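You operate a simulated robot arm through the tools that you are given. There is no shell and no other tool. Be economical: measure what you need, move in short steps, check, and stop when the job is done.

You are at the controls of a simulated robot arm. One attempt, no reset.

Task
Gauge the tan bar and fit the shim that makes it 130 mm.
Fine: shim in the shim slot, teal knob tight; slider drawn back, bar in the blue tray.
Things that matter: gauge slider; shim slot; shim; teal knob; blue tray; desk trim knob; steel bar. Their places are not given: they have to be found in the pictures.

It is judged by the outcome, as a careful person would: the job done as asked, and still so three seconds after it is handed in. It fails if anything else is knocked over, pushed out of place, dropped, spilled or broken.

Robot
A 6-joint arm with a two-finger parallel gripper, fixed in place. Base frame: the origin is at the foot of the arm, x ahead of it, y to its left, z up; the work surface is at about z = 4. Readings come in mm, degrees, newtons and seconds.
With the tool pointing down near the work surface it reaches from about 140 to 580 mm from the base axis. Its first joint turns from -66.0 to 66.0 degrees. Payload 2.1 kg.
The tool frame sits at the grasp point between the pads (the TCP): z along the fingers, y along the line on which they close. The tips reach 30 mm beyond it. The gripper opens to 94 mm. The fingers are 28 mm wide and 10 mm thick; the gripper's body (50 by 96 mm) begins 55 mm behind the TCP.
Orientation is told as [roll, pitch, yaw] about the base's x, y, z axes, in that order, counted from this pose: with the fingers straight down and closing along the base's y, the tool's x points along the base's -x, its y along +y and its z along -z.

Tools
- The arm moves only by the tool apply_moves. Its argument "series" is a list of rows, each a list of 7 numbers: the shift along the base's x, y, z in mm, then the turn, a rotation vector about the base's x, y, z in degrees, then the finger opening in mm, from 0 to 94. In form: [[dx, dy, dz, rx, ry, rz, fingers], ...]. A call has 1 to 12 rows; each row is the pose to reach, as a shift and turn from the pose commanded when the call began. A row lasts 0.2 s, in which the tool goes at most 50 mm and 8.6 degrees; a call with a longer step from one row to the next is refused whole, and so is a gripper value outside its range. Where a pose cannot be reached the arm comes as near as it can. A force on the tool above 70 N (or 10 N above the force at the start of the call, whichever is more), or a blocked arm, ends the call early, and 0.2 s more pass. The fingers move at their own pace (about 72 mm/s each) and stop on an object; they squeeze with about 35 N. The grip force told is the motor's: it shows also when the fingers shut on nothing. Time passes only in rows, and 0.2 s behind the last, so rows that repeat a pose let the fingers close. It gives the time, the measured TCP pose, the force on the tool (base axes), the opening and the grip force at its end, in the units of the frame above (readings bear some noise).
- Cameras (640 x 400 px; columns grow to the right, rows downward): "scene" is fixed at [76.7, -402.4, 478.1]; the picture's right is [0.45, -0.89, 0.00], its down [-0.57, -0.28, -0.77] and it looks along [0.69, 0.35, -0.63] (base axes); focal length 229 px, centre (320, 200). "wrist" rides on the gripper at [-37, 0, -58] in the tool frame; the picture's right is [0.00, -1.00, 0.00], its down [0.97, 0.00, -0.24] and it looks along [0.24, 0.00, 0.97] (tool axes); focal length 218 px, centre (320, 200).
- grab_frame(camera): a new picture of that camera. It takes no simulated time.
- pixel_to_xyz(camera, pixels): there is no depth. For up to 12 entries [column, row, z] of the newest picture of that camera ("zoom" is the newest enlarged one), the place [x, y] in the base frame at which the ray of that pixel passes the height z, good to about 2 mm. It takes no simulated time.
- close_up(camera, box): a new picture of the part [left, top, right, bottom] of that camera's present view, enlarged. It takes no simulated time.
- finish_job(): hands the job in; it is judged then, once.

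Keep the steps short. Do not move on a guess: measure, check each grasp and each placing, and mend mistakes. In all there are 80 turns and 38 pictures (those below and enlarged ones count). Leave the gripper open and the arm clear of the work at the hand-in unless told otherwise, and finish with a single line.

The tools are called after ">>>" as name(argument=value, ...) on one line, values as JSON. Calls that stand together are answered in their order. apply_moves: Moves the arm, as the interface text tells. Its arguments: {"type":"object","properties":{"series":{"type":"array","items":{"type":"array","items":{"type":"number"}}}},"required":["series"]} The other tools are called the same way: grab_frame (camera) takes a picture; pixel_to_xyz (camera, pixels) gives the place at which the rays of pixels pass given heights; close_up (camera, box) takes an enlarged picture of a part of a camera's view; finish_job () hands the job in.

At the start:

```text
t: 0.0
tcp_pos: [297.5, -73.1, 340.1]
ee_rot: [0.0, -0.1, 0.0]
wrist_force: [1.1, 0.2, 0.6]
width: 93.9
finger_force: 0.1
```

scene: 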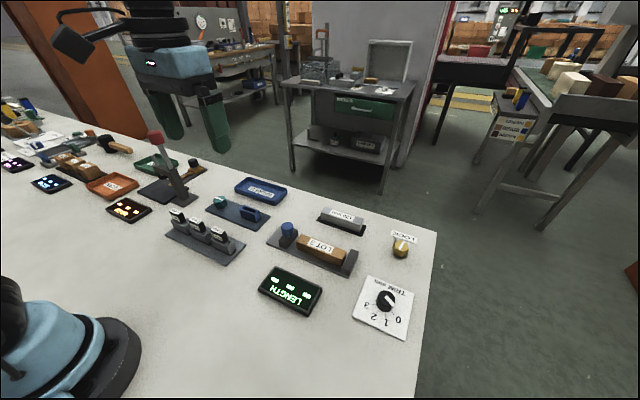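
wrist: 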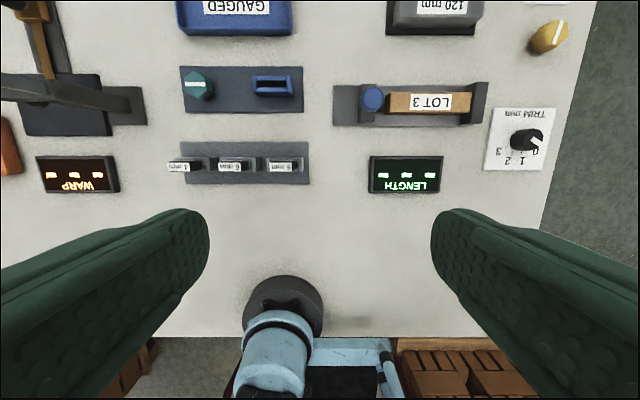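

I see the gauge with the tan bar, a length display, a shim rack, the teal knob beside the blue slot, the trays, the trim knob and a 120 mm steel bar. I'll enlarge these to read the labels.

>>> close_up(camera="wrist", box=[320, 0, 600, 200])

>>> close_up(camera="wrist", box=[150, 0, 330, 200])

>>> close_up(camera="scene", box=[150, 160, 430, 350])

```text
2.00 times, centred on (460, 100) of wrist
```

zoom: 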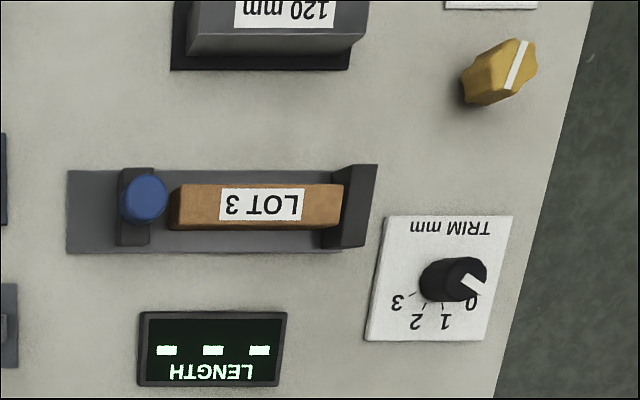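

```text
2.00 times, centred on (240, 100) of wrist
```

zoom: 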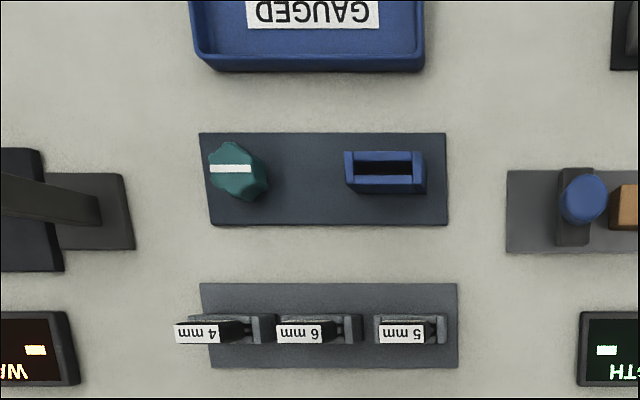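

```text
2.11 times, centred on (290, 255) of scene
```

zoom: 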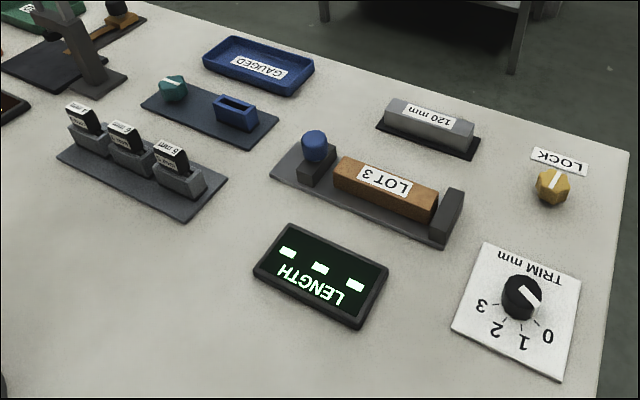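

Next I'll measure the main points at a few guessed heights, using the wrist view and the scene enlargement together.

>>> pixel_to_xyz(camera="wrist", pixels=[[373, 99, 4], [373, 99, 50], [388, 102, 35], [470, 103, 35], [197, 84, 4], [197, 84, 35], [272, 86, 30], [282, 164, 45], [235, 164, 45], [185, 164, 45], [235, 8, 15], [440, 10, 40]])

>>> pixel_to_xyz(camera="zoom", pixels=[[314, 138, 4], [314, 138, 50], [340, 163, 35], [435, 200, 35], [173, 83, 4], [173, 83, 35], [236, 105, 30], [172, 155, 45], [124, 130, 45], [82, 110, 45], [258, 63, 15], [430, 113, 40]])

```text
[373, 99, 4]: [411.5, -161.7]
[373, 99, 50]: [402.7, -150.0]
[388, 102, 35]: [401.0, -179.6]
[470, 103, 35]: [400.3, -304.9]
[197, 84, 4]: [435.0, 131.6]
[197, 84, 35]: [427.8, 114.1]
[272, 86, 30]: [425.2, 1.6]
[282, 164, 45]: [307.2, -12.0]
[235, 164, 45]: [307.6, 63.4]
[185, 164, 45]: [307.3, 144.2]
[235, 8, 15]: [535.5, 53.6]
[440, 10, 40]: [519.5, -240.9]
```

```text
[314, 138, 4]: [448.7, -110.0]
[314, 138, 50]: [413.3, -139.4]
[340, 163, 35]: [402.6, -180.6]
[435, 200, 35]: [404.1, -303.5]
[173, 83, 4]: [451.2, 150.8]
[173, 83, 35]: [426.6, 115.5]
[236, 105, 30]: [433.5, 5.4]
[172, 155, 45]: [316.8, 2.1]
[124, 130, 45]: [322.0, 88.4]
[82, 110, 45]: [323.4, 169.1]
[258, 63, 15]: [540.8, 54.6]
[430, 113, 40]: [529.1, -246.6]
```

The slider post comes out near (402, -147) and the bar runs about y -180 to -305 at x 401. I'll move in above the gauge for a closer look, staying well clear of everything.

>>> apply_moves(series=[[22, -23, -23, 0, 0, 0, 94], [44, -46, -46, 0, 0, 0, 94], [66, -69, -70, 0, 0, 0, 94], [88, -92, -93, 0, 0, 0, 94], [110, -115, -117, 0, 0, 0, 94], [128, -127, -140, 0, 0, 0, 94], [128, -127, -140, 0, 0, 0, 94]])

>>> grab_frame(camera="wrist")

```text
t: 1.6
tcp_pos: [425.2, -200.3, 200.0]
ee_rot: [0.1, -0.1, 0.0]
wrist_force: [0.1, 0.6, 0.6]
width: 93.9
finger_force: 0.1
```

```text
32 pictures are left
```

wrist: 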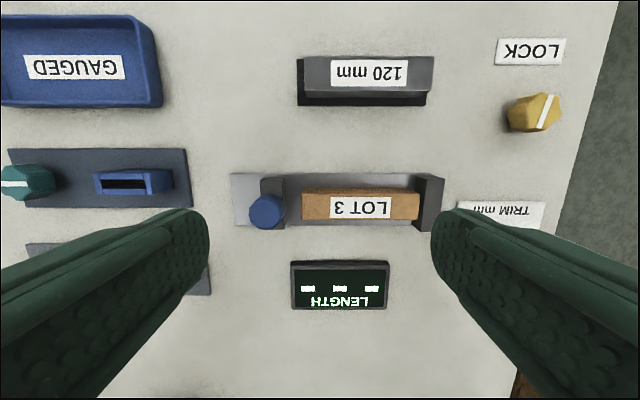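

The slider and bar are clearer now. I'll triangulate the knob's top, the carriage, and the bar and anvil ends.

>>> pixel_to_xyz(camera="wrist", pixels=[[266, 213, 50], [266, 213, 60], [266, 213, 70], [285, 215, 30], [302, 217, 38], [420, 217, 38], [302, 192, 38], [420, 192, 38], [232, 230, 6], [400, 106, 8], [300, 106, 8]])

>>> pixel_to_xyz(camera="zoom", pixels=[[314, 138, 60], [314, 138, 70], [300, 170, 10], [333, 185, 4], [314, 155, 40], [435, 223, 10]])

>>> close_up(camera="wrist", box=[220, 150, 460, 320])

```text
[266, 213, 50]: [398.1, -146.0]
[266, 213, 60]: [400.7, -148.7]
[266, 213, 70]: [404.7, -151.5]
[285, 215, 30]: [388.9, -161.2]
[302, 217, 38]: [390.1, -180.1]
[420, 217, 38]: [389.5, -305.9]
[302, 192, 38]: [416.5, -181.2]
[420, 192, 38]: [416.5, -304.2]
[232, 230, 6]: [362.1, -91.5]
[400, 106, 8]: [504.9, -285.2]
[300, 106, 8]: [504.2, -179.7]
```

```text
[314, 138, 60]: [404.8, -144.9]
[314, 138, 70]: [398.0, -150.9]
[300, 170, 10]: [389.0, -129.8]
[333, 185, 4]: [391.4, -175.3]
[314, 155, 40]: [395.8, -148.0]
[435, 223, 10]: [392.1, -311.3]
```

```text
2.35 times, centred on (340, 235) of wrist
```

zoom: 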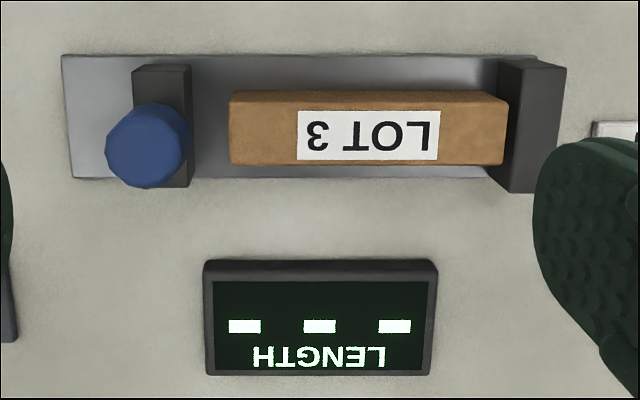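

The knob's top is about z 65 at (402, -149), roughly 28 mm across, and the carriage and bar tops are near z 40. I'll go above the knob with the fingers part open, then down to TCP z 82 (tips at 52).

>>> apply_moves(series=[[-12, 25, 0, 0, 0, 0, 70], [-23, 51, 0, 0, 0, 0, 60], [-23, 51, -40, 0, 0, 0, 60], [-23, 51, -75, 0, 0, 0, 60], [-23, 51, -90, 0, 0, 0, 60], [-23, 51, -90, 0, 0, 0, 60]])

>>> grab_frame(camera="wrist")

>>> close_up(camera="scene", box=[220, 180, 430, 320])

```text
t: 3.0
tcp_pos: [405.3, -147.3, 110.0]
ee_rot: [-0.1, -0.2, 0.0]
wrist_force: [0.1, 0.2, -0.5]
width: 59.9
finger_force: 0.0
```

```text
30 pictures are left
```

wrist: 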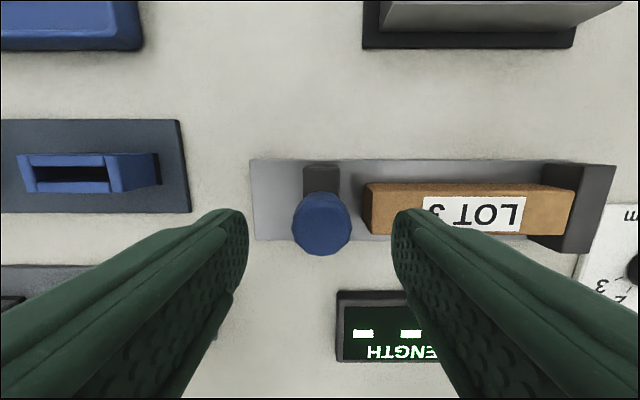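

```text
2.86 times, centred on (325, 250) of scene
```

zoom: 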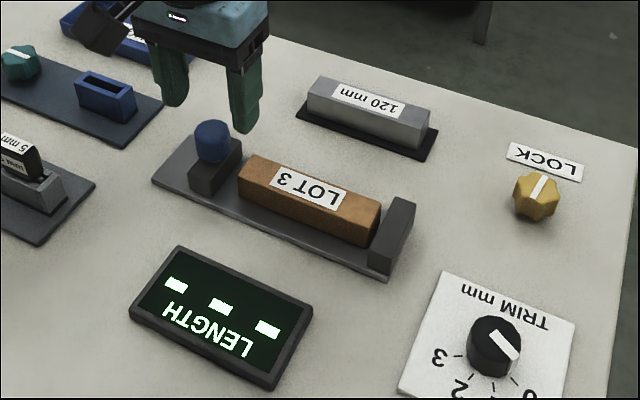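

The knob sits centred between the fingers at column 321. I'll check its x and y before lowering.

>>> pixel_to_xyz(camera="wrist", pixels=[[321, 213, 62], [321, 213, 56], [306, 170, 40], [338, 170, 40], [365, 210, 38], [321, 255, 45]])

>>> pixel_to_xyz(camera="zoom", pixels=[[213, 127, 62], [213, 127, 56], [213, 127, 66], [240, 182, 38], [240, 182, 30], [190, 165, 30]])

```text
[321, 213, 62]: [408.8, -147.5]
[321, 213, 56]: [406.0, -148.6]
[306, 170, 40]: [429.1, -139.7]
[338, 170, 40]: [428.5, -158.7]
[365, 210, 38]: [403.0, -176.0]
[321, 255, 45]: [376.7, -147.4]
```

```text
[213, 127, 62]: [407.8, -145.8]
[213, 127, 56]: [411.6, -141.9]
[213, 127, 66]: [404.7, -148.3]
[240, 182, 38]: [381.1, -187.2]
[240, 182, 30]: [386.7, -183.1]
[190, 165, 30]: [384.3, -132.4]
```

Wrist and scene agree: the knob is at about (404, -148) with its top near z 64. I'll lower 27 mm to z 83 and close on the knob.

>>> apply_moves(series=[[0, 0, -14, 0, 0, 0, 60], [0, 0, -27, 0, 0, 0, 60], [0, 0, -27, 0, 0, 0, 20], [0, 0, -27, 0, 0, 0, 20], [0, 0, -27, 0, 0, 0, 20]])

```text
t: 4.2
tcp_pos: [404.2, -147.8, 83.6]
ee_rot: [0.0, 0.0, 0.1]
wrist_force: [1.2, -6.0, -5.9]
width: 30.9
finger_force: 44.6
```

I have the knob, with an opening of 30.9 mm. I'll slide it toward the bar in small steps.

>>> apply_moves(series=[[0, -3, 0, 0, 0, 0, 20], [0, -6, 0, 0, 0, 0, 20], [0, -9, 0, 0, 0, 0, 20], [0, -12, 0, 0, 0, 0, 20], [0, -15, 0, 0, 0, 0, 20]])

>>> close_up(camera="scene", box=[220, 180, 430, 320])

```text
t: 5.4
tcp_pos: [403.9, -163.2, 83.9]
ee_rot: [0.0, -0.2, 0.1]
wrist_force: [13.1, 1.5, -6.6]
width: 30.9
finger_force: 44.7
```

```text
2.86 times, centred on (325, 250) of scene
```

zoom: 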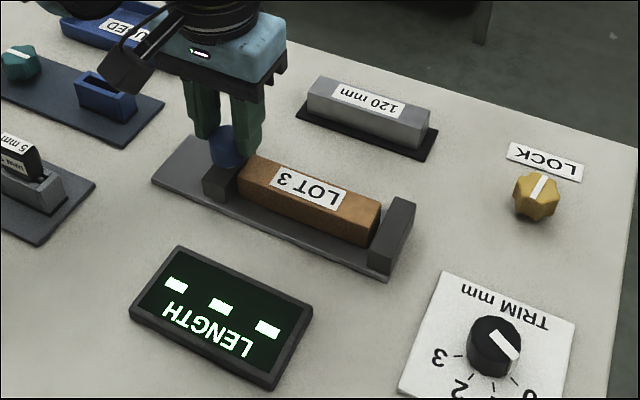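

It's close to touching. I'll go on in 1 mm steps and watch the y force.

>>> apply_moves(series=[[0, -1, 0, 0, 0, 0, 20], [0, -2, 0, 0, 0, 0, 20], [0, -3, 0, 0, 0, 0, 20], [0, -4, 0, 0, 0, 0, 20], [0, -4, 0, 0, 0, 0, 20]])

>>> close_up(camera="scene", box=[220, 180, 430, 320])

```text
t: 6.6
tcp_pos: [403.3, -168.1, 84.3]
ee_rot: [0.0, -0.3, 0.1]
wrist_force: [21.9, 0.6, 27.3]
width: 31.0
finger_force: 44.8
```

```text
2.86 times, centred on (325, 250) of scene
```

zoom: 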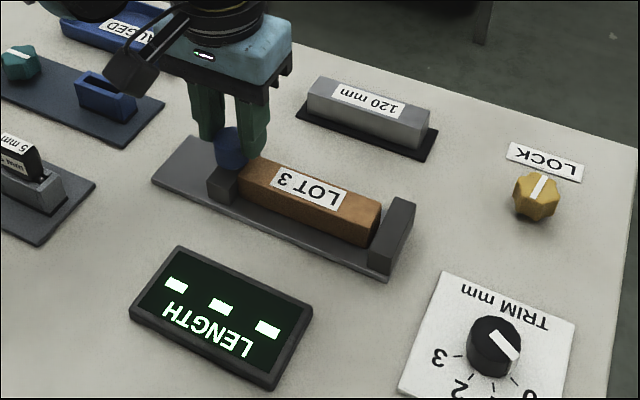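

The force has risen mostly in x and z, not in y, so something may be rubbing. I'll look through the wrist camera.

>>> grab_frame(camera="wrist")

```text
26 pictures are left
```

wrist: 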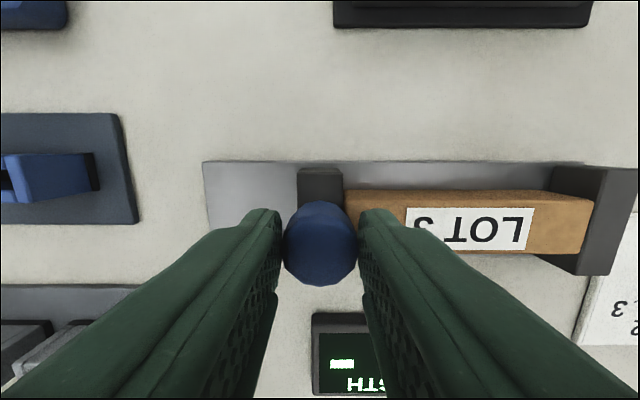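

The carriage edge at column 343 is within a millimetre or so of the bar at column 345. I'll ease the side load slightly (x -1, z +1) and push on 1–3 mm more.

>>> apply_moves(series=[[-1, 0, 1, 0, 0, 0, 20], [-1, -1, 1, 0, 0, 0, 20], [-1, -2, 1, 0, 0, 0, 20], [-1, -2, 1, 0, 0, 0, 20]])

>>> close_up(camera="scene", box=[240, 220, 360, 320])

```text
t: 7.6
tcp_pos: [403.2, -170.0, 84.3]
ee_rot: [-0.1, -0.5, 0.0]
wrist_force: [24.9, 1.2, 7.5]
width: 30.9
finger_force: 44.8
```

```text
4.00 times, centred on (300, 270) of scene
```

zoom: 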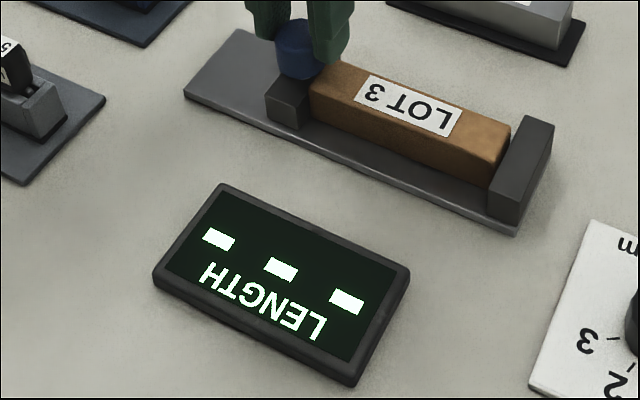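

It's still sliding freely, with no y force yet. I'll go on in 1 mm steps.

>>> apply_moves(series=[[-1, -1, 0, 0, 0, 0, 20], [-1, -2, 0, 0, 0, 0, 20], [-1, -3, 0, 0, 0, 0, 20], [-1, -3, 0, 0, 0, 0, 20]])

>>> close_up(camera="scene", box=[240, 220, 360, 320])

```text
t: 8.6
tcp_pos: [403.2, -173.5, 83.0]
ee_rot: [-0.1, -0.6, 0.1]
wrist_force: [31.3, 2.5, -9.0]
width: 31.0
finger_force: 44.7
```

```text
4.00 times, centred on (300, 270) of scene
```

zoom: 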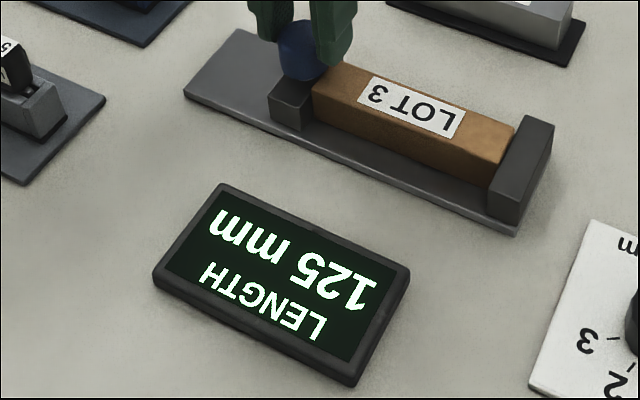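

The display reads 125 mm. Before I trust it I'll check the gauge with the 120 mm steel bar. First I'll draw the slider back, moving the commanded x +2.5 to ease the side load.

>>> apply_moves(series=[[2, 1, 0, 0, 0, 0, 20], [2.5, 5, 0, 0, 0, 0, 20], [2.5, 10, 0, 0, 0, 0, 20], [2.5, 15, 0, 0, 0, 0, 20], [2.5, 20, 0, 0, 0, 0, 20], [2.5, 25, 0, 0, 0, 0, 20], [2.5, 28, 0, 0, 0, 0, 20], [2.5, 28, 0, 0, 0, 0, 20]])

```text
t: 10.4
tcp_pos: [403.0, -147.6, 85.3]
ee_rot: [-0.3, 0.0, -0.2]
wrist_force: [10.5, -22.7, -2.8]
width: 31.2
finger_force: 45.2
```

There's a stop at the original place: y -147.6 with -23 N. I'll ease off 2 mm, open, and go straight up.

>>> apply_moves(series=[[0.5, -2, 0, 0, 0, 0, 20], [0.5, -2, 0, 0, 0, 0, 60], [0.5, -2, 0, 0, 0, 0, 60], [0.5, -2, 20, 0, 0, 0, 60], [0.5, -2, 60, 0, 0, 0, 60], [0.5, -2, 100, 0, 0, 0, 60], [0, -30, 107, 0, 0, 0, 60], [0, -65, 107, 0, 0, 0, 60], [0, -95, 107, 0, 0, 0, 60], [0, -95, 107, 0, 0, 0, 60]])

>>> grab_frame(camera="wrist")

```text
t: 12.6
tcp_pos: [403.1, -238.7, 192.0]
ee_rot: [0.0, -0.2, 0.0]
wrist_force: [-0.4, 0.3, 0.8]
width: 59.9
finger_force: 0.1
```

```text
23 pictures are left
```

wrist: 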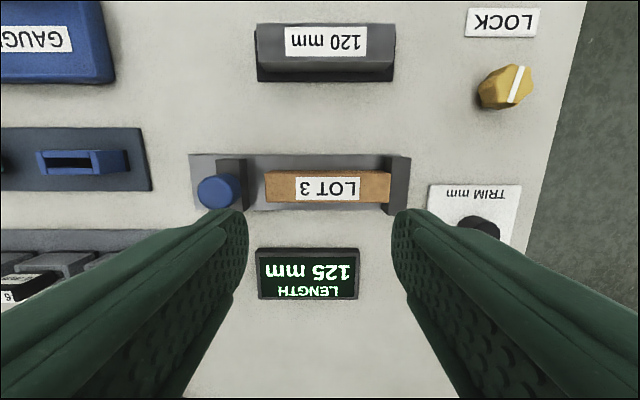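

The reading is held, and the bar is intact against the anvil. I'll measure the bar, the steel bar and the tray, then turn the gripper 90° so it can close across the bars.

>>> pixel_to_xyz(camera="wrist", pixels=[[265, 202, 38], [389, 203, 38], [265, 172, 38], [389, 172, 38], [258, 66, 38], [393, 66, 38], [256, 25, 38], [396, 25, 38], [257, 81, 6], [393, 81, 6]])

>>> apply_moves(series=[[0, 0, 0, 0, 0, 8.2, 60], [0, 0, 0, 0, 0, 16.4, 60], [0, 0, 0, 0, 0, 24.6, 60], [0, 0, 0, 0, 0, 32.8, 60], [0, 0, 0, 0, 0, 41, 60], [0, 0, 0, 0, 0, 49.2, 60], [0, 0, 0, 0, 0, 57.4, 60], [0, 0, 0, 0, 0, 65.6, 60], [0, 0, 0, 0, 0, 73.8, 60], [0, 0, 0, 0, 0, 82, 60], [0, 0, 0, 0, 0, 90, 60], [0, 0, 0, 0, 0, 90, 60]])

>>> grab_frame(camera="wrist")

```text
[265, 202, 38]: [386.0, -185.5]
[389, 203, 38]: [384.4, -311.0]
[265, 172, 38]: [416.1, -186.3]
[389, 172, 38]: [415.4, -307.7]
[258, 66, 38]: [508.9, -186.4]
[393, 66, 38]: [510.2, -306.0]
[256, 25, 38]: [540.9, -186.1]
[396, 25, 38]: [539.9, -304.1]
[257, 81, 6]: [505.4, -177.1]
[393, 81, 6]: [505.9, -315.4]
```

```text
t: 15.2
tcp_pos: [403.4, -240.6, 191.5]
ee_rot: [0.1, 0.0, 90.1]
wrist_force: [-0.2, 0.6, 0.0]
width: 60.2
finger_force: 0.0
```

```text
22 pictures are left
```

wrist: 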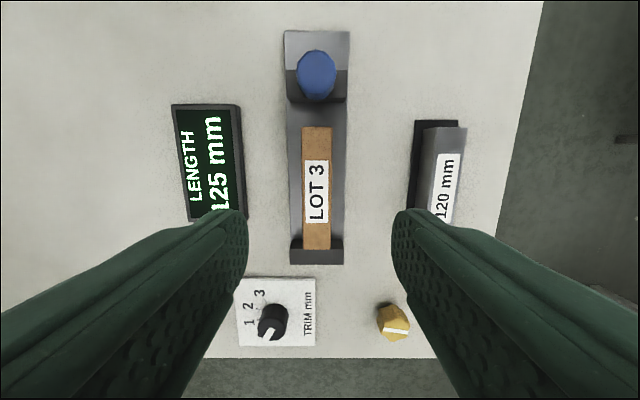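

The bar is aligned with the jaws, centred at column 317, with its middle near (402, -247). I'll shift y -6 and go down to TCP z 48 (tips at 18, above the plate), then close.

>>> apply_moves(series=[[-1, -6, -40, 0, 0, 0, 60], [-1, -6, -85, 0, 0, 0, 60], [-1, -6, -120, 0, 0, 0, 60], [-1, -6, -143, 0, 0, 0, 60], [-1, -6, -143, 0, 0, 0, 60]])

>>> close_up(camera="scene", box=[220, 180, 430, 320])

```text
t: 16.4
tcp_pos: [402.8, -245.3, 47.1]
ee_rot: [-0.1, 0.0, 89.9]
wrist_force: [0.9, 0.2, -0.2]
width: 60.0
finger_force: 0.0
```

```text
2.86 times, centred on (325, 250) of scene
```

zoom: 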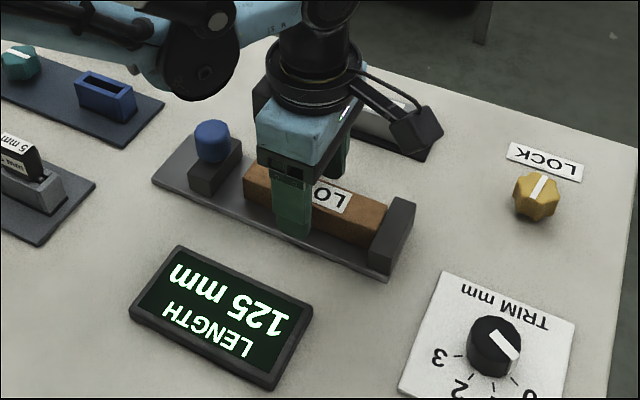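

The jaws straddle the bar clear of everything else, with the slider back. I'll close, lift a little and check the grasp.

>>> apply_moves(series=[[0, 0, 0, 0, 0, 0, 20], [0, 0, 0, 0, 0, 0, 20], [0, 0, 0, 0, 0, 0, 20], [0, 0, 10, 0, 0, 0, 20], [0, 0, 40, 0, 0, 0, 20], [0, 0, 80, 0, 0, 0, 20], [0, 0, 80, 0, 0, 0, 20]])

>>> grab_frame(camera="scene")

```text
t: 18.0
tcp_pos: [402.3, -243.9, 129.1]
ee_rot: [0.1, -0.2, 90.0]
wrist_force: [0.1, -0.6, -1.3]
width: 29.1
finger_force: 35.1
```

```text
20 pictures are left
```

scene: 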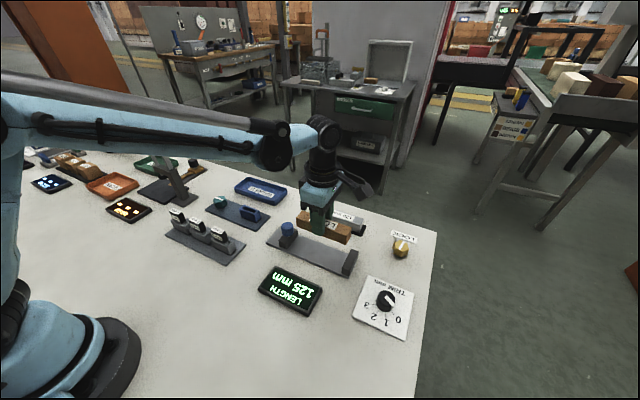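

The bar is held at 29 mm and lifted level. I'll measure the tray's rim corners in this scene picture before carrying the bar over.

>>> close_up(camera="scene", box=[200, 160, 320, 235])

```text
5.33 times, centred on (260, 198) of scene
```

zoom: 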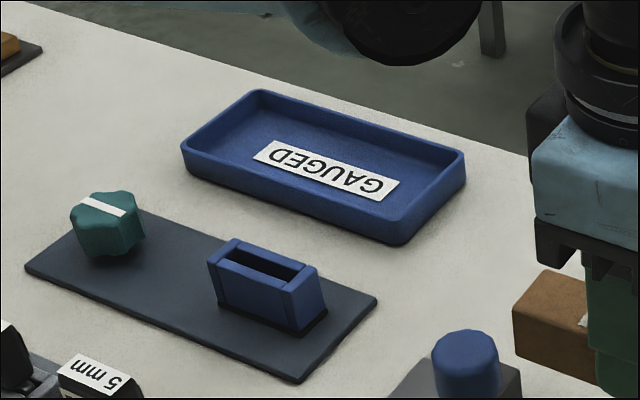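

>>> pixel_to_xyz(camera="zoom", pixels=[[183, 150, 24], [258, 92, 24], [464, 156, 24], [400, 228, 24], [325, 170, 8], [188, 170, 4], [398, 243, 4], [113, 205, 40], [107, 260, 6], [263, 264, 40], [300, 330, 6], [268, 325, 6]])

```text
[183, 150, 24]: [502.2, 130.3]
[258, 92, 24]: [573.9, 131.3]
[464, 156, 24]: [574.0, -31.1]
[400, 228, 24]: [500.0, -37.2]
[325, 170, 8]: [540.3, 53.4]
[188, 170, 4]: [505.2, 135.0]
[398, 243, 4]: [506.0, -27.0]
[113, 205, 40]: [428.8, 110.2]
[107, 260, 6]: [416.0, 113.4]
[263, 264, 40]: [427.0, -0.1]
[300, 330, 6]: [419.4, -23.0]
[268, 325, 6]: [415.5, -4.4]
```

The tray's inside is centred at about (538, 50), and the bar lies parallel to it. I'll carry the bar over at the current height, then check.

>>> apply_moves(series=[[0, 0, 10, 0, 0, 0, 20], [20, 42, 10, 0, 0, 0, 20], [40, 84, 10, 0, 0, 0, 20], [60, 126, 10, 0, 0, 0, 20], [79, 168, 10, 0, 0, 0, 20], [98, 210, 10, 0, 0, 0, 20], [117, 252, 10, 0, 0, 0, 20], [136, 295, 10, 0, 0, 0, 20], [136, 295, -20, 0, 0, 0, 20], [136, 295, -20, 0, 0, 0, 20]])

>>> grab_frame(camera="wrist")

>>> close_up(camera="scene", box=[200, 130, 340, 235])

```text
t: 20.2
tcp_pos: [537.9, 49.2, 108.2]
ee_rot: [0.0, -0.1, 89.9]
wrist_force: [-0.3, 0.4, -1.6]
width: 29.3
finger_force: 35.2
```

```text
18 pictures are left
```

wrist: 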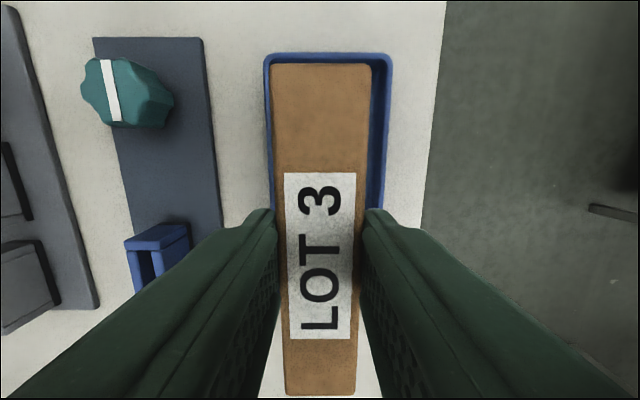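

```text
3.81 times, centred on (270, 182) of scene
```

zoom: 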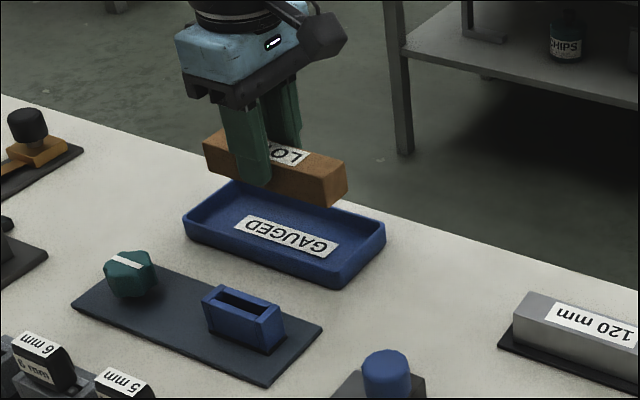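

I'll check the tray's wall positions from here before lowering.

>>> pixel_to_xyz(camera="wrist", pixels=[[266, 62, 24], [391, 62, 24], [330, 54, 24], [266, 62, 18], [391, 62, 18], [322, 64, 97], [320, 395, 97]])

>>> pixel_to_xyz(camera="zoom", pixels=[[235, 182, 24], [384, 226, 24], [183, 220, 24], [338, 278, 24]])

```text
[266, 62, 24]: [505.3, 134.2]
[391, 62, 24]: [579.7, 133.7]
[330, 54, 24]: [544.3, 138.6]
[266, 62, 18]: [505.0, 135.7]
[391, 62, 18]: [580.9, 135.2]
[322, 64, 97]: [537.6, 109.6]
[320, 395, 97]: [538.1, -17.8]
```

```text
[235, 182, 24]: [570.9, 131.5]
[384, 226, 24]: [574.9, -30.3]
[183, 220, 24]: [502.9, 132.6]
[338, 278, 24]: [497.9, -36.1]
```

The tray centre is about (540, 50) and the bar's centre is near (538, 46). I'll shift +2, +4 and lower to just above the floor.

>>> apply_moves(series=[[2, 4, 0, 0, 0, 0, 20], [2, 4, -30, 0, 0, 0, 20], [2, 4, -50, 0, 0, 0, 20], [2, 4, -57, 0, 0, 0, 20], [2, 4, -59, 0, 0, 0, 20], [2, 4, -59, 0, 0, 0, 20]])

```text
t: 21.6
tcp_pos: [540.3, 53.1, 48.8]
ee_rot: [0.0, -0.2, 90.0]
wrist_force: [0.5, 0.2, -1.0]
width: 29.5
finger_force: 35.0
```

No contact yet, so I'll step down in 1 mm moves.

>>> apply_moves(series=[[0, 0, -1, 0, 0, 0, 20], [0, 0, -2, 0, 0, 0, 20], [0, 0, -3, 0, 0, 0, 20], [0, 0, -3, 0, 0, 0, 20]])

>>> close_up(camera="scene", box=[200, 130, 340, 235])

```text
t: 22.6
tcp_pos: [539.5, 54.2, 44.7]
ee_rot: [0.0, 0.0, 90.0]
wrist_force: [0.0, 0.4, -0.5]
width: 28.9
finger_force: 35.0
```

```text
3.81 times, centred on (270, 182) of scene
```

zoom: 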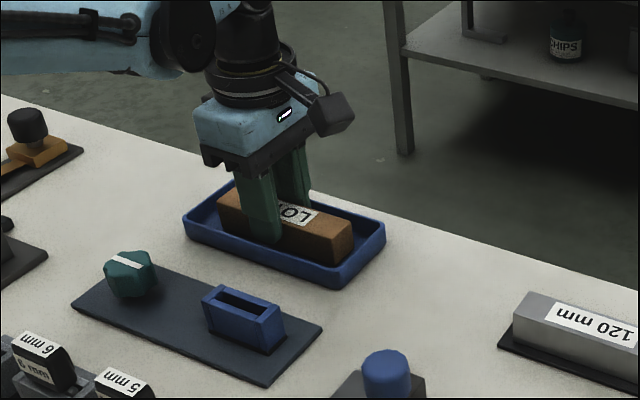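

The bar is inside the tray and nearly down. I'll take a few more 1 mm steps.

>>> apply_moves(series=[[0, 0, -1, 0, 0, 0, 20], [0, 0, -2, 0, 0, 0, 20], [0, 0, -3, 0, 0, 0, 20], [0, 0, -3, 0, 0, 0, 20]])

```text
t: 23.6
tcp_pos: [540.0, 53.8, 44.4]
ee_rot: [0.0, -0.1, 90.0]
wrist_force: [-0.7, 0.3, 30.7]
width: 29.4
finger_force: 35.3
```

Contact: 31 N upward, TCP at z 44.4. I'll ease up 2.5 mm, open slightly (to 38, to clear the tray walls) and lift away.

>>> apply_moves(series=[[0, 0, 2.5, 0, 0, 0, 25], [0, 0, 2.5, 0, 0, 0, 38], [0, 0, 2.5, 0, 0, 0, 38], [0, 0, 30, 0, 0, 0, 38], [0, 0, 75, 0, 0, 0, 60], [-1, -45, 95, 0, 0, 0, 60], [-4, -90, 105, 0, 0, 0, 60], [-7, -135, 105, 0, 0, 0, 60], [-10, -180, 105, 0, 0, 0, 60], [-13, -225, 105, 0, 0, 0, 60], [-15, -270, 105, 0, 0, 0, 60], [-15, -299, 105, 0, 0, 0, 60]])

>>> grab_frame(camera="wrist")

>>> grab_frame(camera="scene")

```text
t: 26.2
tcp_pos: [523.8, -247.5, 145.2]
ee_rot: [-0.1, -0.2, 90.1]
wrist_force: [0.2, -0.4, 0.0]
width: 60.1
finger_force: 0.1
```

```text
15 pictures are left
```

wrist: 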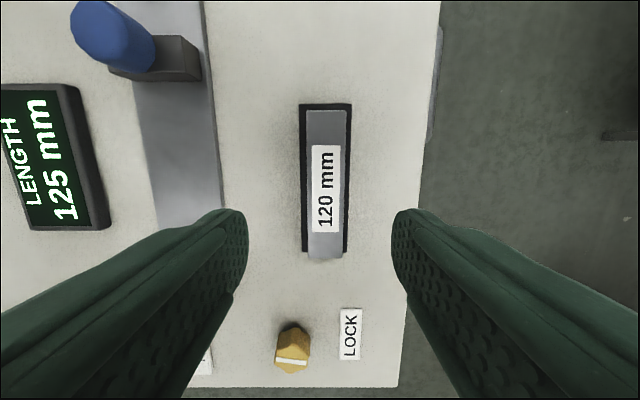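

```text
14 pictures are left
```

scene: 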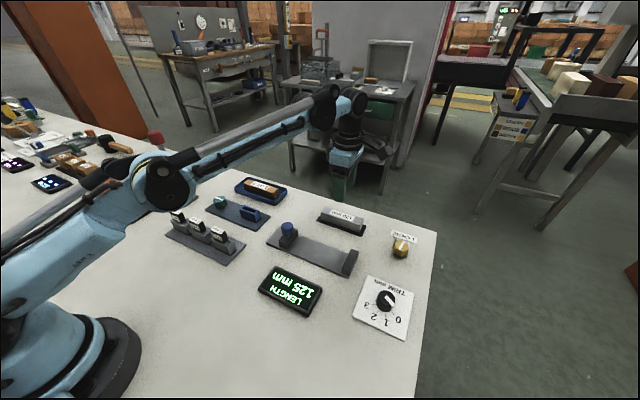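

The tan bar lies in the tray. The steel bar is in view at columns 306–347, rows 110–258. I'll measure it.

>>> pixel_to_xyz(camera="wrist", pixels=[[306, 111, 36], [346, 111, 36], [325, 111, 36], [325, 258, 36], [301, 104, 5], [351, 104, 5], [300, 250, 5]])

```text
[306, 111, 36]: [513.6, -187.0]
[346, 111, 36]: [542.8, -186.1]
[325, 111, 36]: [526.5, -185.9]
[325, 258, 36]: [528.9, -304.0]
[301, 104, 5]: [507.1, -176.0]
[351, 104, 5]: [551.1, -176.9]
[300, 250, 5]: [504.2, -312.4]
```

The steel bar's centre is (528, -245). I'll shift x +3 and go down to z 46, then close and test-lift by 3 mm.

>>> apply_moves(series=[[3, 1, -40, 0, 0, 0, 60], [3, 1, -80, 0, 0, 0, 60], [3, 1, -99, 0, 0, 0, 60], [3, 1, -99, 0, 0, 0, 60], [3, 1, -99, 0, 0, 0, 20], [3, 1, -99, 0, 0, 0, 20], [3, 1, -99, 0, 0, 0, 20], [3, 1, -96, 0, 0, 0, 20], [3, 1, -96, 0, 0, 0, 20]])

```text
t: 28.2
tcp_pos: [530.2, -246.9, 52.4]
ee_rot: [0.0, -0.1, 90.0]
wrist_force: [-0.5, 0.3, -2.3]
width: 29.4
finger_force: 34.8
```

The steel bar is held (29.4 mm) and I'm reading TCP z 52.4. I'll lift it, carry it back over the gauge at x 402.5, and check before lowering.

>>> apply_moves(series=[[0, 0, 30, 0, 0, 0, 20], [0, 0, 70, 0, 0, 0, 20], [-32, 0, 80, 0, 0, 0, 20], [-64, 0, 80, 0, 0, 0, 20], [-96, 0, 80, 0, 0, 0, 20], [-125.5, 0, 80, 0, 0, 0, 20], [-125.5, 0, 50, 0, 0, 0, 20], [-125.5, 0, 50, 0, 0, 0, 20]])

>>> grab_frame(camera="wrist")

```text
t: 30.0
tcp_pos: [402.6, -246.0, 103.8]
ee_rot: [0.0, 0.0, 89.9]
wrist_force: [-0.5, -0.4, -2.3]
width: 29.6
finger_force: 34.8
```

```text
13 pictures are left
```

wrist: 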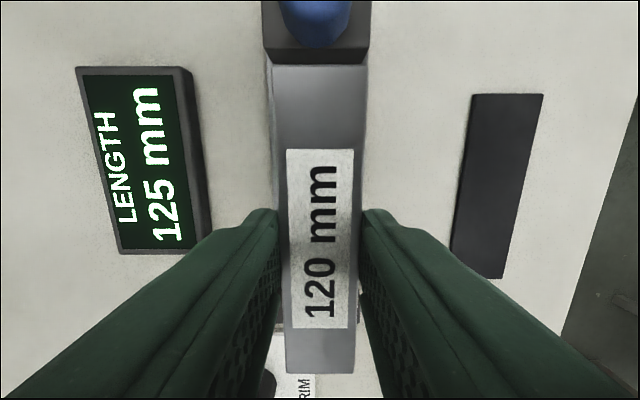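

I'll check where the steel bar's ends sit (top face about z 93) before lowering.

>>> pixel_to_xyz(camera="wrist", pixels=[[318, 65, 93], [318, 373, 93], [318, 65, 89], [318, 373, 89], [318, 50, 38]])

```text
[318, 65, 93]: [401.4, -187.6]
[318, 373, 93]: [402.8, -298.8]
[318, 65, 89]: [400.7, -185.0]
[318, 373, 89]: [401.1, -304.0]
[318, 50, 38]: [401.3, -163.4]
```

The bar spans about y -185 to -304.5, which fits between the slider face and the anvil at about -308. I'll lower to z 54, then in small steps.

>>> apply_moves(series=[[0, 0, -30, 0, 0, 0, 20], [0, 0, -45, 0, 0, 0, 20], [0, 0, -48, 0, 0, 0, 20], [0, 0, -50, 0, 0, 0, 20], [0, 0, -50, 0, 0, 0, 20]])

```text
t: 31.2
tcp_pos: [402.5, -244.6, 52.5]
ee_rot: [0.0, -0.1, 90.0]
wrist_force: [-3.7, -0.7, 27.8]
width: 29.6
finger_force: 35.1
```

Contact: 28 N at z 52.5. I'll ease up, release, rise, and go above the slider knob with the jaws still closing along x.

>>> apply_moves(series=[[0, 0, 2, 0, 0, 0, 25], [0, 0, 2, 0, 0, 0, 60], [0, 0, 2, 0, 0, 0, 60], [0, 0, 30, 0, 0, 0, 60], [0, 0, 70, 0, 0, 0, 60], [0, 48, 70, 0, 0, 0, 60], [1, 97, 70, 0, 0, 0, 60], [1, 97, 50, 0, 0, 0, 60], [1, 97, 50, 0, 0, 0, 60]])

>>> grab_frame(camera="wrist")

```text
t: 33.2
tcp_pos: [403.1, -144.7, 101.7]
ee_rot: [0.0, 0.0, 90.0]
wrist_force: [1.0, -0.8, -0.2]
width: 60.0
finger_force: 0.0
```

```text
12 pictures are left
```

wrist: 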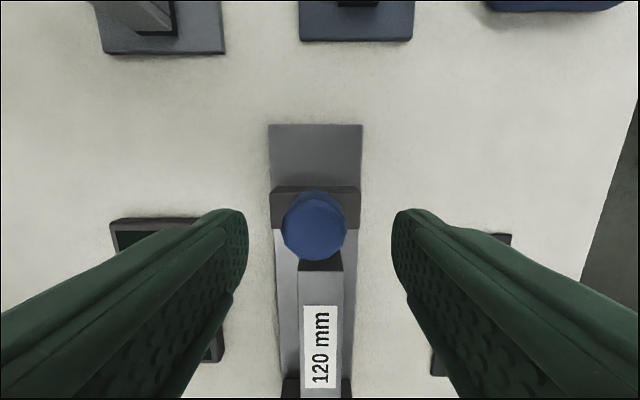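

The knob is between the jaws (column 314) and the steel bar lies flat. I'll go down to z 84, grip, and slide 26 mm toward the bar.

>>> apply_moves(series=[[0, -2, -18, 0, 0, 0, 60], [0, -2, -18, 0, 0, 0, 20], [0, -2, -18, 0, 0, 0, 20], [0, -2, -18, 0, 0, 0, 20], [0, -7, -18, 0, 0, 0, 20], [0, -12, -18, 0, 0, 0, 20], [0, -17, -18, 0, 0, 0, 20], [0, -22, -18, 0, 0, 0, 20], [0, -26, -18, 0, 0, 0, 20], [0, -28, -18, 0, 0, 0, 20], [0, -28, -18, 0, 0, 0, 20]])

```text
t: 35.6
tcp_pos: [399.9, -175.3, 82.4]
ee_rot: [0.7, -0.2, 90.0]
wrist_force: [-36.5, 0.0, -29.3]
width: 31.2
finger_force: 45.1
```

The side force shows the rail line is nearer x 400. I'll shift the command x -2.5, z -1.5, and step on.

>>> apply_moves(series=[[-1.5, 0, -1, 0, 0, 0, 20], [-2.5, -1, -1.5, 0, 0, 0, 20], [-2.5, -2, -1.5, 0, 0, 0, 20], [-2.5, -3, -1.5, 0, 0, 0, 20], [-2.5, -4, -1.5, 0, 0, 0, 20], [-2.5, -5, -1.5, 0, 0, 0, 20], [-2.5, -5, -1.5, 0, 0, 0, 20]])

>>> close_up(camera="scene", box=[240, 220, 400, 340])

```text
t: 37.2
tcp_pos: [400.7, -179.3, 83.3]
ee_rot: [0.5, -0.3, 90.1]
wrist_force: [-22.6, 10.9, 40.1]
width: 31.3
finger_force: 44.5
```

```text
3.33 times, centred on (320, 280) of scene
```

zoom: 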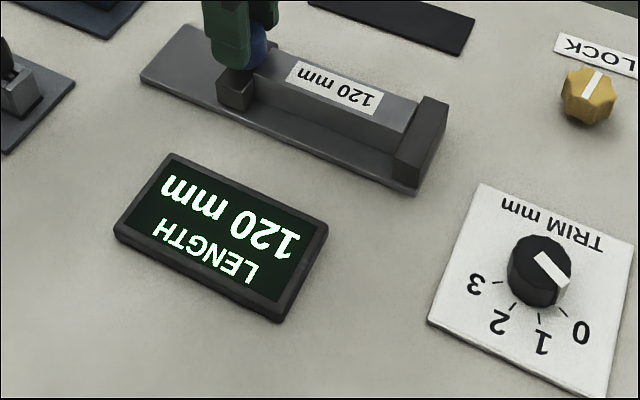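

The gauge reads the 120 mm steel bar as exactly 120, and the trim points at 0, so 125 is true and the 5 mm shim is the right one. I'll draw the slider back about 31 mm, then release.

>>> apply_moves(series=[[-2, 3, -1, 0, 0, 0, 20], [-2, 8, -1, 0, 0, 0, 20], [-2, 13, -1, 0, 0, 0, 20], [-2, 18, -1, 0, 0, 0, 20], [-2, 23, -1, 0, 0, 0, 20], [-2, 28, -1, 0, 0, 0, 20], [-2, 32, -1, 0, 0, 0, 20], [-2, 34, -1, 0, 0, 0, 20], [-2, 34, -1, 0, 0, 0, 20]])

```text
t: 39.2
tcp_pos: [398.3, -147.8, 80.9]
ee_rot: [-0.1, 0.3, 89.9]
wrist_force: [12.6, -27.9, -19.8]
width: 30.9
finger_force: 45.1
```

It's back at its stop. I'll ease 2 mm, release, rise, go over the steel bar, and re-grip it at the same height as before.

>>> apply_moves(series=[[1, -2, 1, 0, 0, 0, 25], [1, -2, 1, 0, 0, 0, 60], [1, -2, 1, 0, 0, 0, 60], [2, -2, 35, 0, 0, 0, 60], [3, -50, 40, 0, 0, 0, 60], [3.5, -98, 40, 0, 0, 0, 60], [3.5, -98, 0, 0, 0, 0, 60], [3.5, -98, -29, 0, 0, 0, 60], [3.5, -98, -29, 0, 0, 0, 20], [3.5, -98, -29, 0, 0, 0, 20], [3.5, -98, -29, 0, 0, 0, 20], [3.5, -98, -25, 0, 0, 0, 20]])

```text
t: 41.8
tcp_pos: [402.6, -244.1, 55.0]
ee_rot: [-0.1, -0.1, 90.2]
wrist_force: [0.3, 3.7, -4.3]
width: 29.5
finger_force: 35.3
```

The steel bar is gripped. I'll lift, carry it back over its black base (x +125.5, y +3) and check.

>>> apply_moves(series=[[0, 1, 25, 0, 0, 0, 20], [0, 3, 65, 0, 0, 0, 20], [32, 3, 75, 0, 0, 0, 20], [64, 3, 75, 0, 0, 0, 20], [96, 3, 75, 0, 0, 0, 20], [125.5, 3, 75, 0, 0, 0, 20], [125.5, 3, 40, 0, 0, 0, 20], [125.5, 3, 20, 0, 0, 0, 20], [125.5, 3, 20, 0, 0, 0, 20]])

>>> grab_frame(camera="wrist")

```text
t: 43.8
tcp_pos: [529.0, -241.4, 76.6]
ee_rot: [0.0, -0.1, 89.9]
wrist_force: [-0.5, -0.4, -1.6]
width: 29.3
finger_force: 35.1
```

```text
10 pictures are left
```

wrist: 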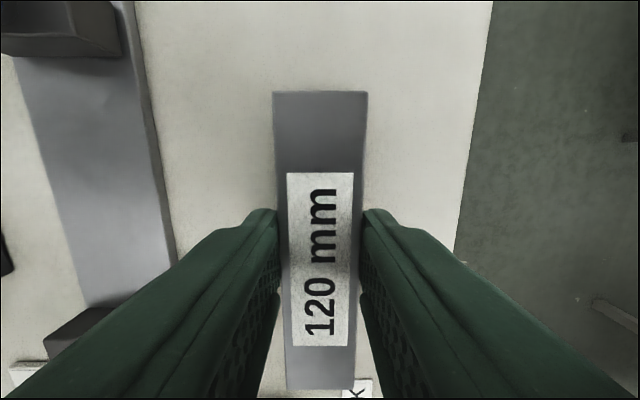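

>>> pixel_to_xyz(camera="wrist", pixels=[[320, 91, 62], [320, 388, 62], [320, 91, 60], [320, 388, 60]])

```text
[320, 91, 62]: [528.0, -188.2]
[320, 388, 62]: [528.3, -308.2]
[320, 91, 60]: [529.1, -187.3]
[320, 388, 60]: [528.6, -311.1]
```

The bar's centre is at y -248 and it should be -245, so I'll shift +3 and lower to just above contact.

>>> apply_moves(series=[[0, 3, -10, 0, 0, 0, 20], [0, 3, -20, 0, 0, 0, 20], [0, 3, -23, 0, 0, 0, 20], [0, 3, -25, 0, 0, 0, 20], [0, 3, -25, 0, 0, 0, 20]])

```text
t: 45.0
tcp_pos: [528.3, -238.6, 51.0]
ee_rot: [0.0, 0.0, 90.0]
wrist_force: [0.2, 0.1, -2.4]
width: 29.5
finger_force: 35.4
```

>>> apply_moves(series=[[0, 0, -1, 0, 0, 0, 20], [0, 0, -2, 0, 0, 0, 20], [0, 0, -3, 0, 0, 0, 20], [0, 0, -3, 0, 0, 0, 20]])

```text
t: 46.0
tcp_pos: [527.6, -239.8, 48.4]
ee_rot: [0.0, 0.0, 90.1]
wrist_force: [0.3, -0.3, -2.3]
width: 29.5
finger_force: 35.3
```

Still no contact, so I'll step down further.

>>> apply_moves(series=[[0, 0, -1, 0, 0, 0, 20], [0, 0, -2, 0, 0, 0, 20], [0, 0, -2, 0, 0, 0, 20]])

```text
t: 46.8
tcp_pos: [527.8, -237.6, 48.6]
ee_rot: [0.0, 0.0, 90.0]
wrist_force: [-1.2, -1.9, 25.3]
width: 29.4
finger_force: 34.8
```

The steel bar is seated on its base (25 N). I'll release, rise, and travel to above the shim rack.

>>> apply_moves(series=[[0, 0, 2, 0, 0, 0, 25], [0, 0, 2, 0, 0, 0, 50], [0, 0, 2, 0, 0, 0, 60], [0, 0, 45, 0, 0, 0, 60], [0, 0, 90, 0, 0, 0, 60], [-28, 40, 105, 0, 0, 0, 60], [-56, 80, 110, 0, 0, 0, 60], [-84, 120, 115, 0, 0, 0, 60], [-112, 160, 120, 0, 0, 0, 60], [-140, 200, 125, 0, 0, 0, 60], [-168, 240, 130, 0, 0, 0, 60], [-190, 272, 130, 0, 0, 0, 60]])

>>> grab_frame(camera="wrist")

>>> close_up(camera="scene", box=[150, 185, 310, 285])

```text
refused: row 6 steps farther than a row can; nothing moved
```

```text
9 pictures are left
```

wrist: 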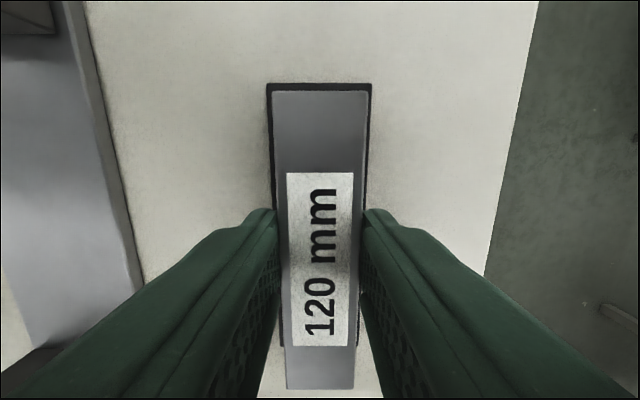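

```text
4.00 times, centred on (230, 235) of scene
```

zoom: 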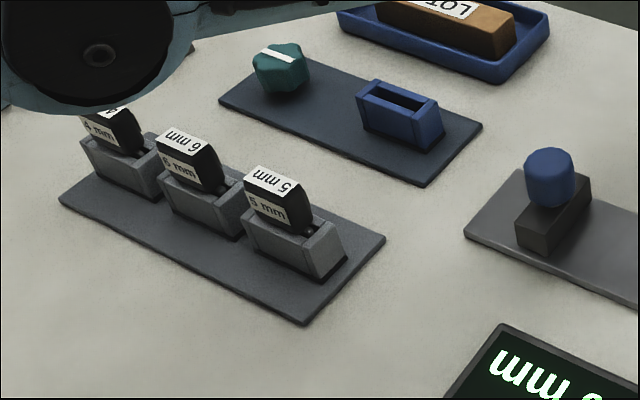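

The move was refused because one step was too long, and nothing moved. The pictures still help: the shims stand thin in x and long in y, as does the blue slot, so this jaw orientation suits. I'll repeat the move with shorter rows and measure points in the enlargement.

>>> pixel_to_xyz(camera="zoom", pixels=[[276, 182, 60], [276, 182, 55], [276, 182, 50], [245, 173, 55], [303, 190, 55], [290, 222, 28], [402, 97, 28], [402, 97, 34], [357, 95, 30], [438, 112, 30], [282, 52, 40], [280, 85, 8]])

>>> apply_moves(series=[[0, 0, 2, 0, 0, 0, 25], [0, 0, 2, 0, 0, 0, 50], [0, 0, 2, 0, 0, 0, 60], [0, 0, 45, 0, 0, 0, 60], [0, 0, 90, 0, 0, 0, 60], [0, 0, 130, 0, 0, 0, 60], [-27, 40, 130, 0, 0, 0, 60], [-54, 80, 130, 0, 0, 0, 60], [-81, 120, 130, 0, 0, 0, 60], [-108, 160, 130, 0, 0, 0, 60], [-135, 200, 130, 0, 0, 0, 60], [-160, 240, 130, 0, 0, 0, 60]])

```text
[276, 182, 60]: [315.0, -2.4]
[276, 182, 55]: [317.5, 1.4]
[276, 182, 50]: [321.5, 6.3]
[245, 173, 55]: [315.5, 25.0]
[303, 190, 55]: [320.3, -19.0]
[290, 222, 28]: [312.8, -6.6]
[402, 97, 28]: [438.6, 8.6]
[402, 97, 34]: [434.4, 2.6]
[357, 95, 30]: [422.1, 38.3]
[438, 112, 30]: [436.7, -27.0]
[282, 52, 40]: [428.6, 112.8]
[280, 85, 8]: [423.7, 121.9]
```

```text
t: 49.4
tcp_pos: [366.7, -0.1, 177.9]
ee_rot: [0.0, -0.1, 90.1]
wrist_force: [0.5, -0.2, 0.6]
width: 59.9
finger_force: 0.0
out of reach, approached as far as the arm can: row 6
```

I'm above the rack and slot, and the mid-path reach note has cleared. I'll take a wrist view to locate the 5 mm shim and the slot.

>>> grab_frame(camera="wrist")

```text
7 pictures are left
```

wrist: 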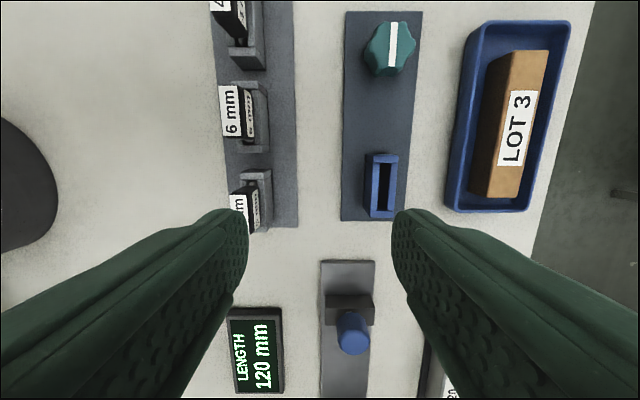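

I'll triangulate: the 6 mm shim's top as a height reference, then the slot's inner corners and the teal knob.

>>> pixel_to_xyz(camera="wrist", pixels=[[230, 110, 50], [230, 110, 58], [230, 110, 66], [221, 86, 58], [241, 137, 58], [379, 163, 34], [393, 163, 34], [379, 209, 34], [393, 209, 34], [365, 155, 34], [391, 45, 45], [236, 211, 58]])

>>> pixel_to_xyz(camera="zoom", pixels=[[184, 146, 50], [184, 146, 58], [184, 146, 66], [375, 87, 34], [428, 102, 34], [400, 97, 34], [375, 80, 34], [436, 103, 34], [357, 97, 34], [417, 120, 34], [368, 128, 6], [412, 148, 6]])

```text
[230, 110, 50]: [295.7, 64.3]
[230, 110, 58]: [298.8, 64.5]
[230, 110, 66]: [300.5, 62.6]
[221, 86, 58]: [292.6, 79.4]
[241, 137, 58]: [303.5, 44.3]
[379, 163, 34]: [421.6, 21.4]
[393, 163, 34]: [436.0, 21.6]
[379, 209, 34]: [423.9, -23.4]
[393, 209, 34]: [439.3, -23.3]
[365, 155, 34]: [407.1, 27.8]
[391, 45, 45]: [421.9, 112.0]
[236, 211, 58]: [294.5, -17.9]
```

```text
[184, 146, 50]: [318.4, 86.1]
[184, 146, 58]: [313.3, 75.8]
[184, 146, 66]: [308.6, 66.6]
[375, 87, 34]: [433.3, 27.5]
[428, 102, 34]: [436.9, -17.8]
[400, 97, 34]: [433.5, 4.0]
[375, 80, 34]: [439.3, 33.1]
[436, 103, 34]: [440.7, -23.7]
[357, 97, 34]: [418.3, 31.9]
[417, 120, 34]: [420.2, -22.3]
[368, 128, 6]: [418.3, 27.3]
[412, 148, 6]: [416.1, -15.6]
```

The shim tops come out near z 70; the 5 mm shim is at about (307, -14) and the slot's inside is centred near (430, 2). I'll hover over the 5 mm shim at z 128 to refine.

>>> apply_moves(series=[[-30, -7, -10, 0, 0, 0, 50], [-60, -15, -30, 0, 0, 0, 50], [-60, -15, -50, 0, 0, 0, 50], [-60, -15, -50, 0, 0, 0, 50]])

>>> grab_frame(camera="wrist")

```text
t: 50.4
tcp_pos: [308.8, -14.8, 127.6]
ee_rot: [0.0, -0.1, 90.1]
wrist_force: [0.0, -0.3, 0.3]
width: 49.9
finger_force: 0.0
```

```text
6 pictures are left
```

wrist: 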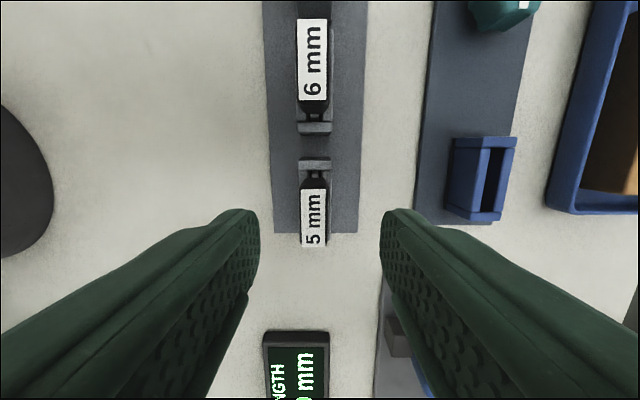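

>>> pixel_to_xyz(camera="wrist", pixels=[[314, 190, 70], [314, 247, 70], [301, 220, 70], [326, 220, 70], [314, 219, 64], [314, 19, 70], [314, 103, 70], [452, 138, 34], [515, 138, 34], [487, 148, 34], [487, 213, 34], [316, 163, 34]])

```text
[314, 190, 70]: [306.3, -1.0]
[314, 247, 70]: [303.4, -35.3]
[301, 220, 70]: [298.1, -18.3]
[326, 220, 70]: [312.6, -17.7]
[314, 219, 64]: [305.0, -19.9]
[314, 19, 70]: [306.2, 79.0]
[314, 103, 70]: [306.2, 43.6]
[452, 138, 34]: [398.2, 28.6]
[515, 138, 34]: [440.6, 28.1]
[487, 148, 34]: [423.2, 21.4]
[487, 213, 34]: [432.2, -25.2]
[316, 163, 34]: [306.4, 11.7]
```

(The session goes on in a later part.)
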